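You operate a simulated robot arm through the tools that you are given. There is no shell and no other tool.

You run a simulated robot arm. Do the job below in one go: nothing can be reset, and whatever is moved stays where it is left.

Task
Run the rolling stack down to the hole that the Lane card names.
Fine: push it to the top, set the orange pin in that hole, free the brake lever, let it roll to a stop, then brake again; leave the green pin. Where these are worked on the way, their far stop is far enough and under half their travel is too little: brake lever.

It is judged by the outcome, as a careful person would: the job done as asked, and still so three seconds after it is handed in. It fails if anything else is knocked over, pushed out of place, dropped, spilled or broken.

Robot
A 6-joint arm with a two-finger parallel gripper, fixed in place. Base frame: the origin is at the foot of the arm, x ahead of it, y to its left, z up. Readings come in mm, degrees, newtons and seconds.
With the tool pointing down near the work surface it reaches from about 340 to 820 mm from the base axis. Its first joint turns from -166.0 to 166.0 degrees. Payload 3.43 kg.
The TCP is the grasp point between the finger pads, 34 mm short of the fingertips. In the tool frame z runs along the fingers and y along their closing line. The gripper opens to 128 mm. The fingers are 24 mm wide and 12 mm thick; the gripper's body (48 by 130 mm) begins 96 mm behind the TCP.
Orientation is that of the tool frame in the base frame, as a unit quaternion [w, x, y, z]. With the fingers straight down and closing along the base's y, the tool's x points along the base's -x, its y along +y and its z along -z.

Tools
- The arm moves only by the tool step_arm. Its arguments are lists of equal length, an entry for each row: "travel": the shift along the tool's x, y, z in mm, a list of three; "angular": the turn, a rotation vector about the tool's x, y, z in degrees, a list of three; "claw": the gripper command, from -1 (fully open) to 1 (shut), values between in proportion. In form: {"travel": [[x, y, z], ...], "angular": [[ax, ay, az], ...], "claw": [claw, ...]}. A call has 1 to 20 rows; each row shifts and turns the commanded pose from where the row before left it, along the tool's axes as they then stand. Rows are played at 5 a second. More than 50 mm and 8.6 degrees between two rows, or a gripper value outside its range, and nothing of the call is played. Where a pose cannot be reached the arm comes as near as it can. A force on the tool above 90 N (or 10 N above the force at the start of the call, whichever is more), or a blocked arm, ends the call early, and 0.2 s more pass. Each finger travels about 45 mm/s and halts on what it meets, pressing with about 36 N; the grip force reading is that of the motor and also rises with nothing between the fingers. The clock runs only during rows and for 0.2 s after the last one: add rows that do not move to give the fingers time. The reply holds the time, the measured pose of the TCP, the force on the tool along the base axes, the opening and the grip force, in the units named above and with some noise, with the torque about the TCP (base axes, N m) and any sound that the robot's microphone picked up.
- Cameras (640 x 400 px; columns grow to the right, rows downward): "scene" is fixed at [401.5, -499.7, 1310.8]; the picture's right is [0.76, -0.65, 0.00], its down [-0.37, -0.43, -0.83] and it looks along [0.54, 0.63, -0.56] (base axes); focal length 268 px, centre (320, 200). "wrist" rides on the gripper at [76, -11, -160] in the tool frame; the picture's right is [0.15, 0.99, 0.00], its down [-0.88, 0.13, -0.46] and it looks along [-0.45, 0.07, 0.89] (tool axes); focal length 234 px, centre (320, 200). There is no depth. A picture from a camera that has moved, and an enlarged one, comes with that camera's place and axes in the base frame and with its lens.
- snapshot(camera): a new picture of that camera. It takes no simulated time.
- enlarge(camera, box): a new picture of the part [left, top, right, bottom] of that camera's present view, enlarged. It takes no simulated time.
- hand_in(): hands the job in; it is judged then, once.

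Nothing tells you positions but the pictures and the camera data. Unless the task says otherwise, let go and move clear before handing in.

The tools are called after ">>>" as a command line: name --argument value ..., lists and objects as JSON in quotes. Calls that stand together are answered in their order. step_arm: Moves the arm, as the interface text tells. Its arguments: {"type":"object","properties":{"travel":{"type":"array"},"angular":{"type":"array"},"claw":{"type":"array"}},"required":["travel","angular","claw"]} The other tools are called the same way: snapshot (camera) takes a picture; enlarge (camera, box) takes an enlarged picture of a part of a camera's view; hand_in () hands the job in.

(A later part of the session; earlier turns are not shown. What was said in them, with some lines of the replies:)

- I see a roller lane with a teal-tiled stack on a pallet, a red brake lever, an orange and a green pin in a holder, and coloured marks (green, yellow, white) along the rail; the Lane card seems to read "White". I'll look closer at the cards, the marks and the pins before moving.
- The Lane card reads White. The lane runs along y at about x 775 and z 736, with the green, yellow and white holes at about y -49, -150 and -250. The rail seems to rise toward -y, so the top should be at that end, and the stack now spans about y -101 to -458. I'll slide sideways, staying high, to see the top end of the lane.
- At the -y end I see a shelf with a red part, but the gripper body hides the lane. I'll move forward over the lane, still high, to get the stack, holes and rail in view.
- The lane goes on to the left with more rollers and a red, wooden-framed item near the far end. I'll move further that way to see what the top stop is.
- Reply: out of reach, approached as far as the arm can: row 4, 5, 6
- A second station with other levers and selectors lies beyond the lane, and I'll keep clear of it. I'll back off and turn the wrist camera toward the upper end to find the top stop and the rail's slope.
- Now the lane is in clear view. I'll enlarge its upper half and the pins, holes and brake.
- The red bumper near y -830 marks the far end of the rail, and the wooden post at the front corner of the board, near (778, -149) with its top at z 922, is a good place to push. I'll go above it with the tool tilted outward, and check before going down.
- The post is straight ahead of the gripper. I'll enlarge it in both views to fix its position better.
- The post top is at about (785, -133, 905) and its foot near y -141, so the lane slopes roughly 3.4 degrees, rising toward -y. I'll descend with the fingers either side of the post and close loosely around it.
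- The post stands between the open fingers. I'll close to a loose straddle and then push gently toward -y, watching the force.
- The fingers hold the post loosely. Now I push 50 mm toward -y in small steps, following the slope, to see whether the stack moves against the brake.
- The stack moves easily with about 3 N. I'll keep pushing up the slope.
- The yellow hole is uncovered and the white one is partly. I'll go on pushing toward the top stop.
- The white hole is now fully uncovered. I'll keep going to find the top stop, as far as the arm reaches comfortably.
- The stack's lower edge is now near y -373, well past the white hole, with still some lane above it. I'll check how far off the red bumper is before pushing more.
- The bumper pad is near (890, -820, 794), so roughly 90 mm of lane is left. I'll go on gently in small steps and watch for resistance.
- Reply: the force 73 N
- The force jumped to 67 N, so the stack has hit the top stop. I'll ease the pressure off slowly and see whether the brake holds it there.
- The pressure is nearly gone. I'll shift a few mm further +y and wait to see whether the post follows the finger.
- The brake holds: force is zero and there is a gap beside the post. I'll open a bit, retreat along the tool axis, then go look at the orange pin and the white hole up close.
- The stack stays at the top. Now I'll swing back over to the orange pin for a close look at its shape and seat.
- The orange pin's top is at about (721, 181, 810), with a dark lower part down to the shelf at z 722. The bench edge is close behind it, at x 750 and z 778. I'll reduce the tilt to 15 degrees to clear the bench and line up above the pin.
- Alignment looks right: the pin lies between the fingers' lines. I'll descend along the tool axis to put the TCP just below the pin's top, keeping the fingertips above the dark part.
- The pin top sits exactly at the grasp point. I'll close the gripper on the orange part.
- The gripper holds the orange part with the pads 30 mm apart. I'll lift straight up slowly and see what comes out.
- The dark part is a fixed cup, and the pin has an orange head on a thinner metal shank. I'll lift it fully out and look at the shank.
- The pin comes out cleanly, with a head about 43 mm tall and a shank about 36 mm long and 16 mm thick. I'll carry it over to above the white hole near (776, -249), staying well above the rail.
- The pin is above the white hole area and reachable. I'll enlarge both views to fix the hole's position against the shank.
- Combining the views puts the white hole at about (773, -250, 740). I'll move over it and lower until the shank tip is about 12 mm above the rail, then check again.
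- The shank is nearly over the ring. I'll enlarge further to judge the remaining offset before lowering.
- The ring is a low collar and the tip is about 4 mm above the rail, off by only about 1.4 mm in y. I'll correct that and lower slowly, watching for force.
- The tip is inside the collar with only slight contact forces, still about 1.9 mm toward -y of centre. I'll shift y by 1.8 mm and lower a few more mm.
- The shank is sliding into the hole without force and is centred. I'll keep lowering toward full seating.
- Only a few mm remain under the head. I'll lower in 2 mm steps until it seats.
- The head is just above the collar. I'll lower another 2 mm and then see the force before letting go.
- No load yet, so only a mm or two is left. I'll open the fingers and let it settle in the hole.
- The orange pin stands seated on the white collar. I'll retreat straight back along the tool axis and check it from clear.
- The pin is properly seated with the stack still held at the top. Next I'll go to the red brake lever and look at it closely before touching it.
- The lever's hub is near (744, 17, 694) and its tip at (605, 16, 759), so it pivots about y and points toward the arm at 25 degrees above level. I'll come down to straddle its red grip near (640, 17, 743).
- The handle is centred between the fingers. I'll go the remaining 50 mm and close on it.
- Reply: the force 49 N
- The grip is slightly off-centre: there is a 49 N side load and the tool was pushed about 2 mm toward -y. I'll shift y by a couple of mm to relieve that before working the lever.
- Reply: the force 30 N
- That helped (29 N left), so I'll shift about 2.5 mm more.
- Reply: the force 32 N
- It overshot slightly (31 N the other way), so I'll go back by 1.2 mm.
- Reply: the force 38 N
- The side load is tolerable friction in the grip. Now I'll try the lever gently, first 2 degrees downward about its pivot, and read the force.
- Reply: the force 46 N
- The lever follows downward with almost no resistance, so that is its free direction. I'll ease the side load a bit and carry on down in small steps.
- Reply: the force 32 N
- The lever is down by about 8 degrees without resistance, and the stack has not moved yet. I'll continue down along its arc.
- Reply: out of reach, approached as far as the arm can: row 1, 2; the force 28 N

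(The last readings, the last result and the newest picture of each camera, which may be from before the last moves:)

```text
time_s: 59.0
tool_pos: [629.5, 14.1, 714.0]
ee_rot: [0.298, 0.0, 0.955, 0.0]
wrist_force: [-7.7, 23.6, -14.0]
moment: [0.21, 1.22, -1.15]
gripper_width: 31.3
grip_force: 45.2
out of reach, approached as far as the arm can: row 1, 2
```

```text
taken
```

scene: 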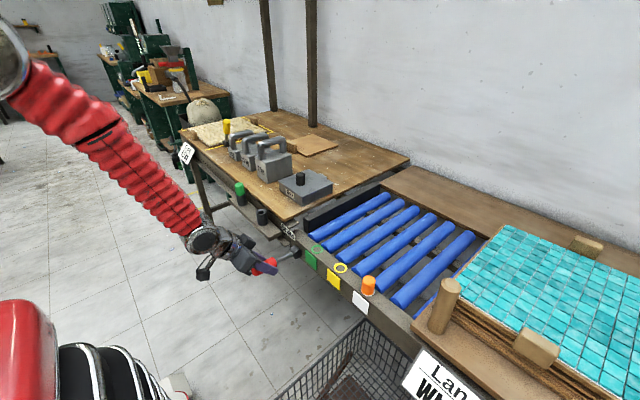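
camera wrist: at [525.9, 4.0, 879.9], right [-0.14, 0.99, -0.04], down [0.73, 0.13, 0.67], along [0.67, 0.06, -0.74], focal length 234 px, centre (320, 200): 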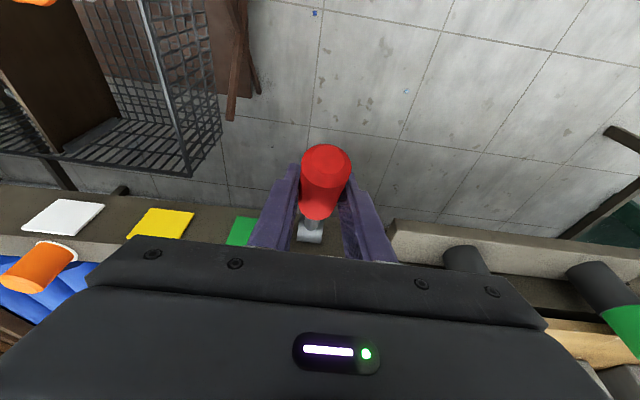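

The lever is now about 15 degrees lower, with mild loads. I'll look closely before continuing.

>>> enlarge --camera "scene" --box '[220, 210, 320, 300]'

>>> snapshot --camera "wrist"

```text
4.44 times, centred on (270, 255) of scene
camera zoom: at [401.5, -499.7, 1310.8], right [0.76, -0.65, 0.0], down [-0.37, -0.43, -0.83], along [0.54, 0.63, -0.56], focal length 1190 px, centre (542, -44)
```

zoom: 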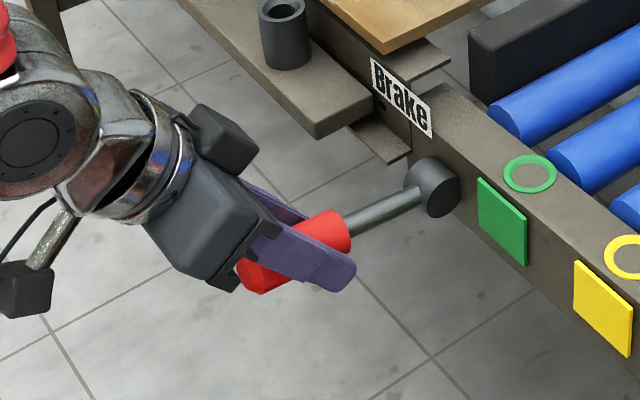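

```text
taken
camera wrist: at [476.2, 3.5, 801.7], right [-0.12, 0.99, -0.08], down [0.46, 0.13, 0.88], along [0.88, 0.07, -0.48], focal length 234 px, centre (320, 200)
```

wrist: 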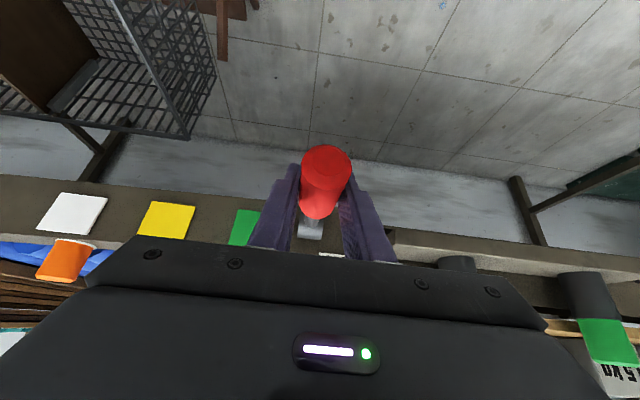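

The grip is good and the lever is close to level. I'll keep turning it down.

>>> step_arm --travel '[[4.2, 0, 4.35], [4.2, 0, 4.35], [4.2, 0, 4.35], [4.2, 0, 4.35], [0, 0, 0]]' --angular '[[0, -3, 0], [0, -3, 0], [0, -3, 0], [0, -3, 0], [0, 0, 0]]' --claw '[1, 1, 1, 1, 1]'

>>> snapshot --camera "scene"

```text
time_s: 60.2
tool_pos: [629.1, 14.4, 691.5]
ee_rot: [0.398, 0.001, 0.917, 0.0]
wrist_force: [-34.2, -10.3, 5.0]
moment: [-0.04, -0.47, 1.45]
gripper_width: 31.2
grip_force: 45.3
```

```text
taken
```

scene: 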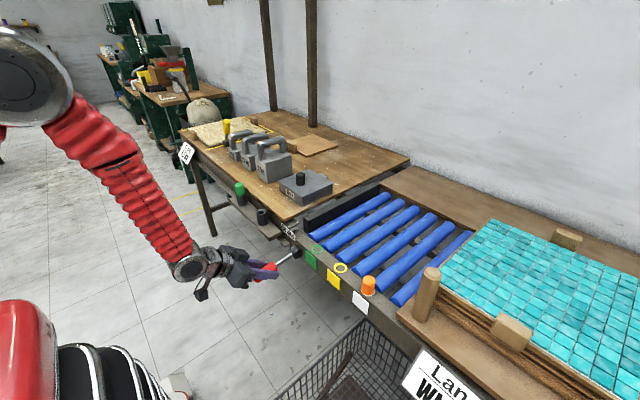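

The stack has started to roll, so the lever is now freeing it. I'll ease the inward push and go on down toward the lever's far stop.

>>> step_arm --travel '[[1.4, 0, -1.5], [4.3, 0, 4.2], [4.3, 0, 4.2], [4.3, 0, 4.2], [4.3, 0, 4.2], [0, 0, 0]]' --angular '[[0, 0, 0], [0, -3, 0], [0, -3, 0], [0, -3, 0], [0, -3, 0], [0, 0, 0]]' --claw '[1, 1, 1, 1, 1, 1]'

>>> snapshot --camera "scene"

```text
time_s: 61.6
tool_pos: [631.6, 15.7, 668.5]
ee_rot: [0.494, 0.0, 0.869, 0.0]
wrist_force: [10.9, -8.4, -6.0]
moment: [-0.51, 0.41, 1.11]
gripper_width: 31.3
grip_force: 45.1
```

```text
taken
```

scene: 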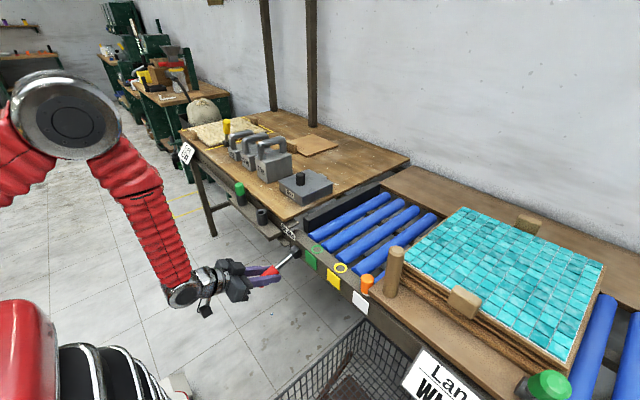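

The stack has rolled nearly to the orange pin. I'll hold still for a second and check that it has come to rest.

>>> step_arm --travel '[[0, 0, 0], [0, 0, 0], [0, 0, 0], [0, 0, 0], [0, 0, 0], [0, 0, 0], [0, 0, 0], [0, 0, 0]]' --angular '[[0, 0, 0], [0, 0, 0], [0, 0, 0], [0, 0, 0], [0, 0, 0], [0, 0, 0], [0, 0, 0], [0, 0, 0]]' --claw '[1, 1, 1, 1, 1, 1, 1, 1]'

>>> enlarge --camera "scene" --box '[340, 230, 440, 330]'

>>> snapshot --camera "scene"

```text
time_s: 63.4
tool_pos: [632.4, 14.8, 668.9]
ee_rot: [0.494, 0.001, 0.869, -0.001]
wrist_force: [24.4, -8.3, 11.0]
moment: [-0.32, -0.4, 1.33]
gripper_width: 31.0
grip_force: 45.2
```

```text
4.00 times, centred on (390, 280) of scene
camera zoom: at [401.5, -499.7, 1310.8], right [0.76, -0.65, 0.0], down [-0.37, -0.43, -0.83], along [0.54, 0.63, -0.56], focal length 1071 px, centre (40, -120)
```

zoom: 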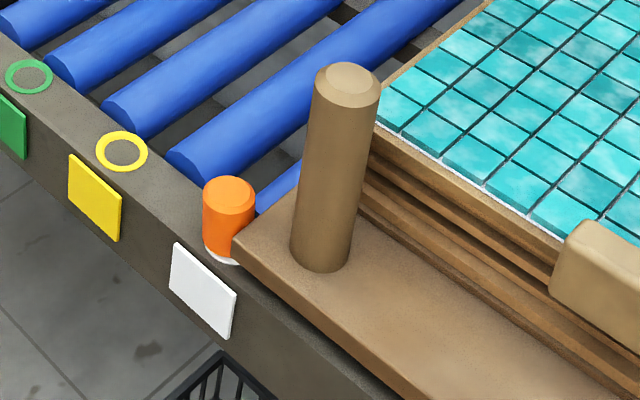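

```text
taken
```

scene: 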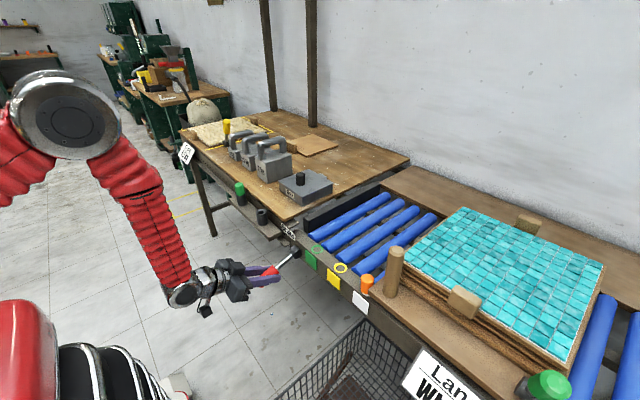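

The stack rests against the orange pin. Now I'll brake again by bringing the lever back up along its arc to its starting stop.

>>> step_arm --travel '[[-4.3, 0, -4.2], [-4.3, 0, -4.2], [-4.3, 0, -4.2], [-4.3, 0, -4.2], [-4.3, 0, -4.2], [0, 0, 0]]' --angular '[[0, 3, 0], [0, 3, 0], [0, 3, 0], [0, 3, 0], [0, 3, 0], [0, 0, 0]]' --claw '[1, 1, 1, 1, 1, 1]'

```text
time_s: 64.8
tool_pos: [629.2, 14.2, 698.2]
ee_rot: [0.376, 0.0, 0.927, 0.001]
wrist_force: [36.3, 11.0, -6.6]
moment: [0.3, 0.24, -1.5]
gripper_width: 31.2
grip_force: 45.0
```

The lever is back near level. I'll relax the outward pull by 2 mm and continue up.

>>> step_arm --travel '[[-1.4, 0, 1.4], [-4.2, 0, -4.3], [-4.2, 0, -4.3], [-4.2, 0, -4.3], [-4.2, 0, -4.3], [0, 0, 0]]' --angular '[[0, 0, 0], [0, 3, 0], [0, 3, 0], [0, 3, 0], [0, 3, 0], [0, 0, 0]]' --claw '[1, 1, 1, 1, 1, 1]'

>>> snapshot --camera "scene"

```text
time_s: 66.2
tool_pos: [630.5, 14.1, 722.1]
ee_rot: [0.276, 0.0, 0.961, 0.0]
wrist_force: [36.6, 21.8, -20.2]
moment: [0.06, 0.76, -1.45]
gripper_width: 30.9
grip_force: 45.3
```

```text
taken
```

scene: 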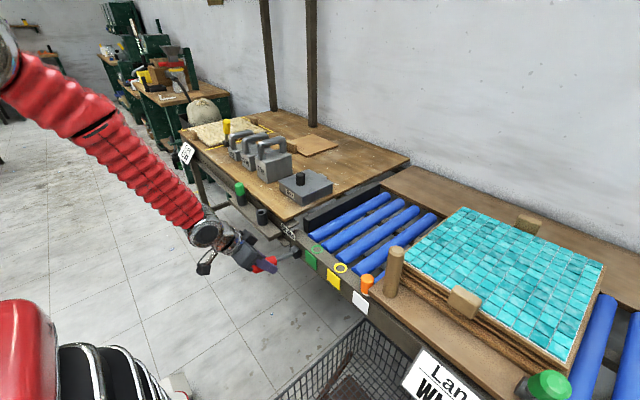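

The lever is at about 14 degrees and rising. I'll continue toward its upper stop at about 25 degrees.

>>> step_arm --travel '[[-1.7, 0, 1.0], [-4.3, 0, -4.2], [-4.3, 0, -4.2], [-4.3, 0, -4.2], [0, 0, 0]]' --angular '[[0, 0, 0], [0, 3, 0], [0, 3, 0], [0, 3, 0], [0, 0, 0]]' --claw '[1, 1, 1, 1, 1]'

>>> enlarge --camera "scene" --box '[230, 190, 330, 290]'

```text
time_s: 67.4
tool_pos: [636.3, 14.6, 735.9]
ee_rot: [0.199, 0.001, 0.98, 0.0]
wrist_force: [-9.2, -51.6, 12.3]
moment: [0.1, -0.75, 1.44]
gripper_width: 31.1
grip_force: 45.6
out of reach, approached as far as the arm can: row 3
```

```text
4.00 times, centred on (280, 240) of scene
camera zoom: at [401.5, -499.7, 1310.8], right [0.76, -0.65, 0.0], down [-0.37, -0.43, -0.83], along [0.54, 0.63, -0.56], focal length 1071 px, centre (480, 40)
```

zoom: 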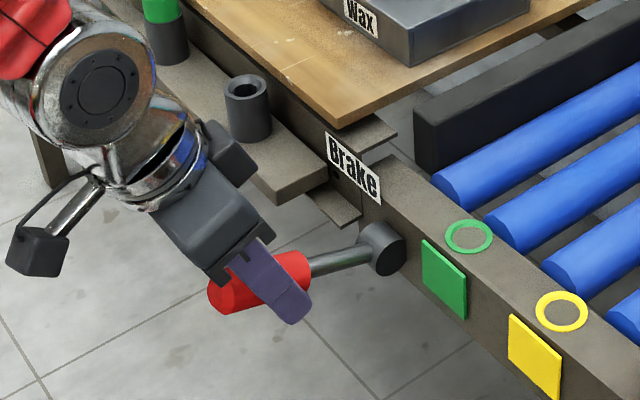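

The lever is at about 21 degrees. I'll relieve the side load and bring it up the last few degrees.

>>> step_arm --travel '[[0, -1.5, 0], [-2.8, 0, -2.9], [-2.8, 0, -2.9], [0, 0, 0]]' --angular '[[0, 0, 0], [0, 2, 0], [0, 2, 0], [0, 0, 0]]' --claw '[1, 1, 1, 1]'

>>> enlarge --camera "scene" --box '[230, 190, 330, 290]'

```text
time_s: 68.4
tool_pos: [638.6, 14.2, 740.8]
ee_rot: [0.163, 0.002, 0.987, 0.0]
wrist_force: [-12.3, -49.1, -1.3]
moment: [0.12, 0.41, 1.26]
gripper_width: 31.0
grip_force: 45.0
```

```text
4.00 times, centred on (280, 240) of scene
camera zoom: at [401.5, -499.7, 1310.8], right [0.76, -0.65, 0.0], down [-0.37, -0.43, -0.83], along [0.54, 0.63, -0.56], focal length 1071 px, centre (480, 40)
```

zoom: 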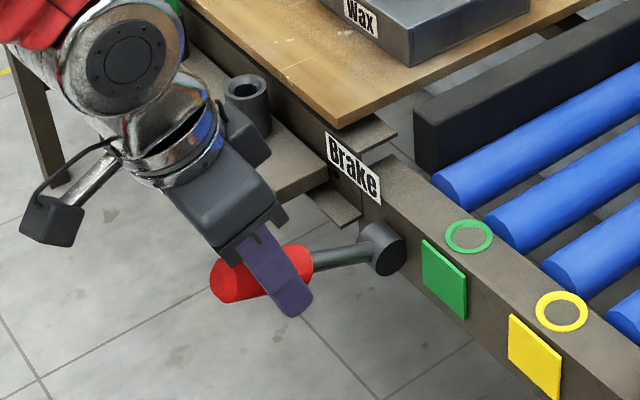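

Close to the start position; I'll lift about 3 more degrees until the stop is felt.

>>> step_arm --travel '[[0, -1.2, 0], [-2.1, 0, -2.2], [-2.1, 0, -2.2], [0, 0, 0]]' --angular '[[0, 0, 0], [0, 1.5, 0], [0, 1.5, 0], [0, 0, 0]]' --claw '[1, 1, 1, 1]'

>>> enlarge --camera "scene" --box '[230, 190, 330, 290]'

```text
time_s: 69.4
tool_pos: [640.5, 14.9, 746.7]
ee_rot: [0.136, 0.0, 0.991, 0.0]
wrist_force: [-14.9, -43.2, -23.7]
moment: [0.62, -0.49, 1.06]
gripper_width: 31.0
grip_force: 45.3
```

```text
4.00 times, centred on (280, 240) of scene
camera zoom: at [401.5, -499.7, 1310.8], right [0.76, -0.65, 0.0], down [-0.37, -0.43, -0.83], along [0.54, 0.63, -0.56], focal length 1071 px, centre (480, 40)
```

zoom: 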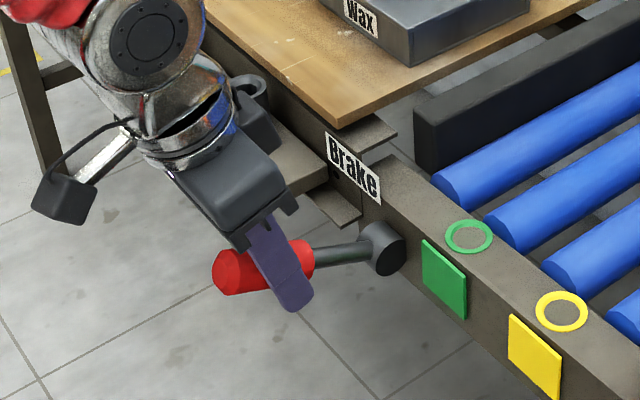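

The lever is back at its starting angle and now resists with about 24 N. One more degree will confirm the stop.

>>> step_arm --travel '[[-1.4, 0, -1.5], [0, 0, 0]]' --angular '[[0, 1, 0], [0, 0, 0]]' --claw '[1, 1]'

```text
time_s: 70.0
tool_pos: [642.2, 15.2, 747.0]
ee_rot: [0.128, 0.0, 0.992, 0.0]
wrist_force: [-7.7, -42.6, -42.7]
moment: [0.6, -0.41, 1.05]
gripper_width: 31.3
grip_force: 45.1
```

The lever is firmly at its stop (43 N, no movement). I'll open the fingers and see that it stays up.

>>> step_arm --travel '[[0, 0, 0], [0, 0, 0], [0, 0, 0], [0, 0, 0], [0, 0, 0]]' --angular '[[0, 0, 0], [0, 0, 0], [0, 0, 0], [0, 0, 0], [0, 0, 0]]' --claw '[0.2, 0, -0.2, -0.2, -0.2]'

>>> enlarge --camera "scene" --box '[230, 190, 330, 290]'

>>> snapshot --camera "wrist"

```text
time_s: 71.2
tool_pos: [643.4, 16.4, 749.3]
ee_rot: [0.13, 0.001, 0.992, 0.0]
wrist_force: [0.3, -0.7, 0.3]
moment: [0.01, 0.0, 0.04]
gripper_width: 76.9
grip_force: 0.0
```

```text
4.00 times, centred on (280, 240) of scene
camera zoom: at [401.5, -499.7, 1310.8], right [0.76, -0.65, 0.0], down [-0.37, -0.43, -0.83], along [0.54, 0.63, -0.56], focal length 1071 px, centre (480, 40)
```

zoom: 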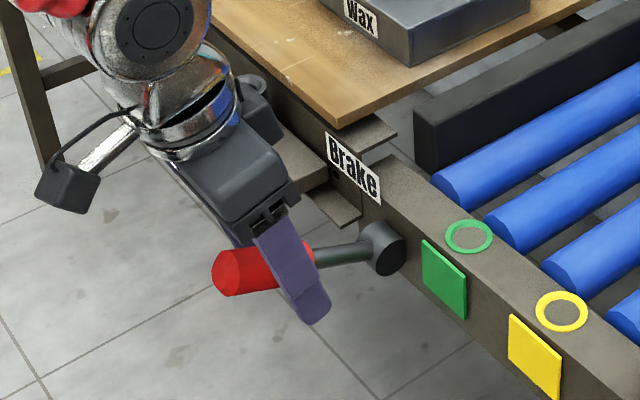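

```text
taken
camera wrist: at [527.9, 5.9, 885.0], right [-0.14, 0.99, -0.04], down [0.73, 0.13, 0.67], along [0.67, 0.07, -0.74], focal length 234 px, centre (320, 200)
```

wrist: 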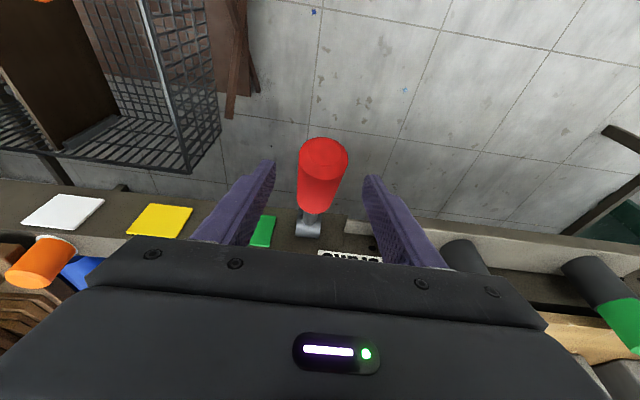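

The lever stays up with the fingers clear on both sides. I'll retreat along the tool axis and then check the whole scene.

>>> step_arm --travel '[[0, 0, -20], [0, 0, -35], [0, 0, -40], [0, 0, -40], [0, 0, -40], [0, 0, -40], [0, 0, 0], [0, 0, 0], [0, 0, 0]]' --angular '[[0, 0, 0], [0, 0, 0], [0, 0, 0], [0, 0, 0], [0, 0, 0], [0, 0, 0], [0, 0, 0], [0, 0, 0], [0, 0, 0]]' --claw '[-0.2, -0.2, -0.2, -0.2, -0.2, -0.2, -0.2, -0.2, -0.2]'

>>> snapshot --camera "scene"

>>> enlarge --camera "scene" --box '[230, 190, 440, 330]'

>>> snapshot --camera "wrist"

```text
time_s: 73.2
tool_pos: [588.8, 16.4, 957.7]
ee_rot: [0.131, 0.0, 0.991, -0.001]
wrist_force: [0.3, -0.3, -0.3]
moment: [-0.01, 0.03, 0.0]
gripper_width: 76.9
grip_force: 0.1
```

```text
taken
```

scene: 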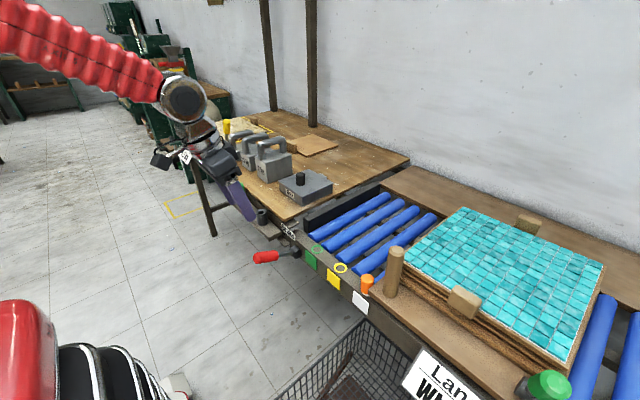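

```text
2.86 times, centred on (335, 260) of scene
camera zoom: at [401.5, -499.7, 1310.8], right [0.76, -0.65, 0.0], down [-0.37, -0.43, -0.83], along [0.54, 0.63, -0.56], focal length 765 px, centre (277, 29)
```

zoom: 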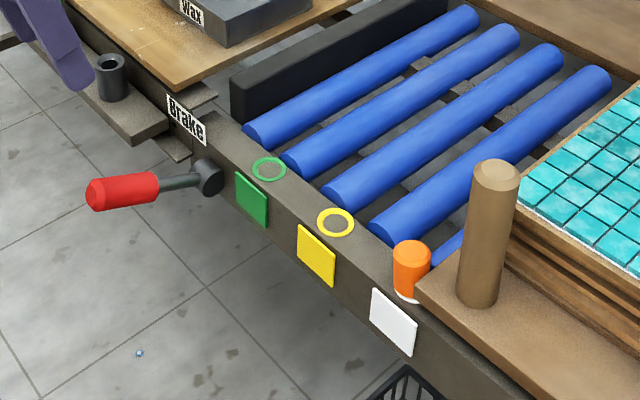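

```text
taken
camera wrist: at [473.2, 4.6, 1092.4], right [-0.14, 0.99, -0.04], down [0.73, 0.13, 0.67], along [0.67, 0.07, -0.74], focal length 234 px, centre (320, 200)
```

wrist: 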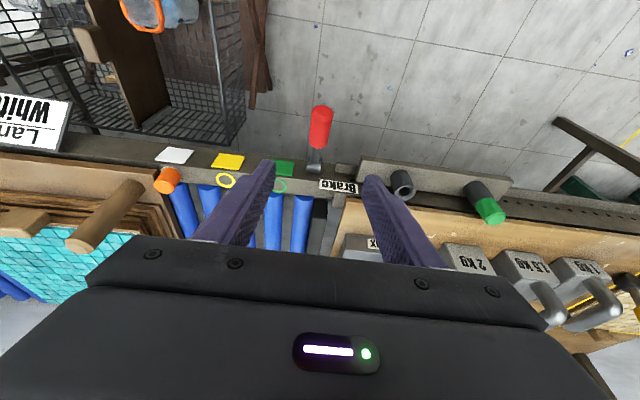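

Everything looks in place: stack against the orange pin, lever up, green pin still in its cup. I'll take a last close look at the pin contact and the green pin before handing in.

>>> enlarge --camera "scene" --box '[345, 250, 415, 310]'

>>> enlarge --camera "wrist" --box '[120, 130, 280, 230]'

>>> step_arm --travel '[[0, 0, 0], [0, 0, 0], [0, 0, 0], [0, 0, 0], [0, 0, 0], [0, 0, 0], [0, 0, 0], [0, 0, 0], [0, 0, 0], [0, 0, 0]]' --angular '[[0, 0, 0], [0, 0, 0], [0, 0, 0], [0, 0, 0], [0, 0, 0], [0, 0, 0], [0, 0, 0], [0, 0, 0], [0, 0, 0], [0, 0, 0]]' --claw '[-0.2, -0.2, -0.2, -0.2, -0.2, -0.2, -0.2, -0.2, -0.2, -0.2]'

>>> enlarge --camera "scene" --box '[230, 190, 440, 330]'

```text
6.67 times, centred on (380, 280) of scene
camera zoom: at [401.5, -499.7, 1310.8], right [0.76, -0.65, 0.0], down [-0.37, -0.43, -0.83], along [0.54, 0.63, -0.56], focal length 1785 px, centre (-80, -333)
```

zoom: 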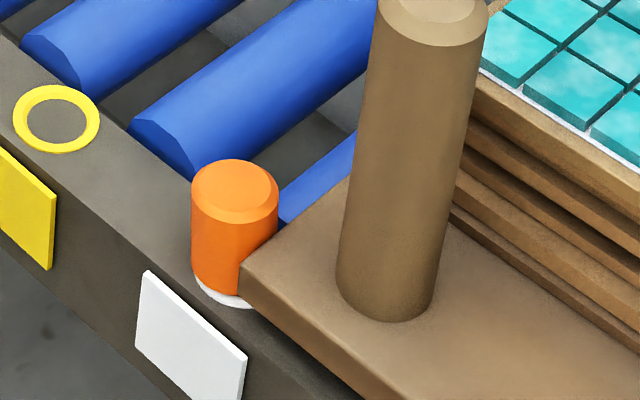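

```text
4.00 times, centred on (200, 180) of wrist
camera zoom: at [473.2, 4.6, 1092.4], right [-0.14, 0.99, -0.04], down [0.73, 0.13, 0.67], along [0.67, 0.07, -0.74], focal length 937 px, centre (800, 280)
```

zoom: 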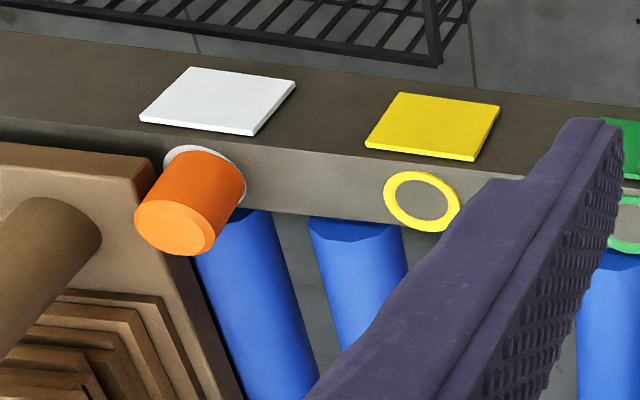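

```text
time_s: 75.4
tool_pos: [588.0, 15.5, 957.0]
ee_rot: [0.131, 0.001, 0.991, 0.0]
wrist_force: [-0.2, 0.5, 0.7]
moment: [0.02, 0.02, 0.0]
gripper_width: 76.9
grip_force: 0.0
```

```text
2.86 times, centred on (335, 260) of scene
camera zoom: at [401.5, -499.7, 1310.8], right [0.76, -0.65, 0.0], down [-0.37, -0.43, -0.83], along [0.54, 0.63, -0.56], focal length 765 px, centre (277, 29)
```

zoom: 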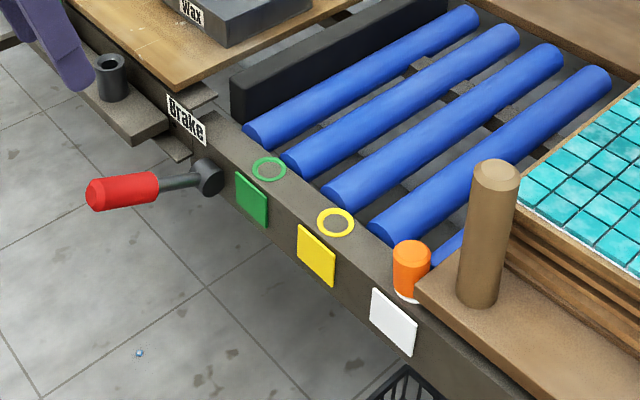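

The stack rests still against the orange pin in the white hole, the brake lever is back at its stop, the green pin is untouched, and the arm is clear with the gripper empty. I'm handing the job in.

>>> hand_in

```text
The job is handed in.
```

The stack is now resting against the orange pin in the white hole, which is the one the Lane card names, and the brake is back on. I handed the job in with the arm clear and the gripper empty.

- **Push to the top:** I pushed the stack up by its wooden post until it hit a hard stop. The brake held it there.
- **Pin:** The orange pin came out of its cup cleanly and is seated with its head down on the white collar. I left the green pin in its cup.
- **Brake:** The stack started rolling once the lever was about 25 degrees down. I took it about 38 degrees in all but never felt its far stop, so I don't know its full travel. After the stack stopped, I brought the lever back up to its original stop.
- **Final check:** Pictures about two seconds apart, after the arm had backed off, showed the pin, stack and lever unmoved.

When the stack hit the top, the force peaked at about 67 N before I eased off. I couldn't see exactly what it stopped against. The red bumper looked to be further up the lane, but I didn't go back to check that it hadn't moved.
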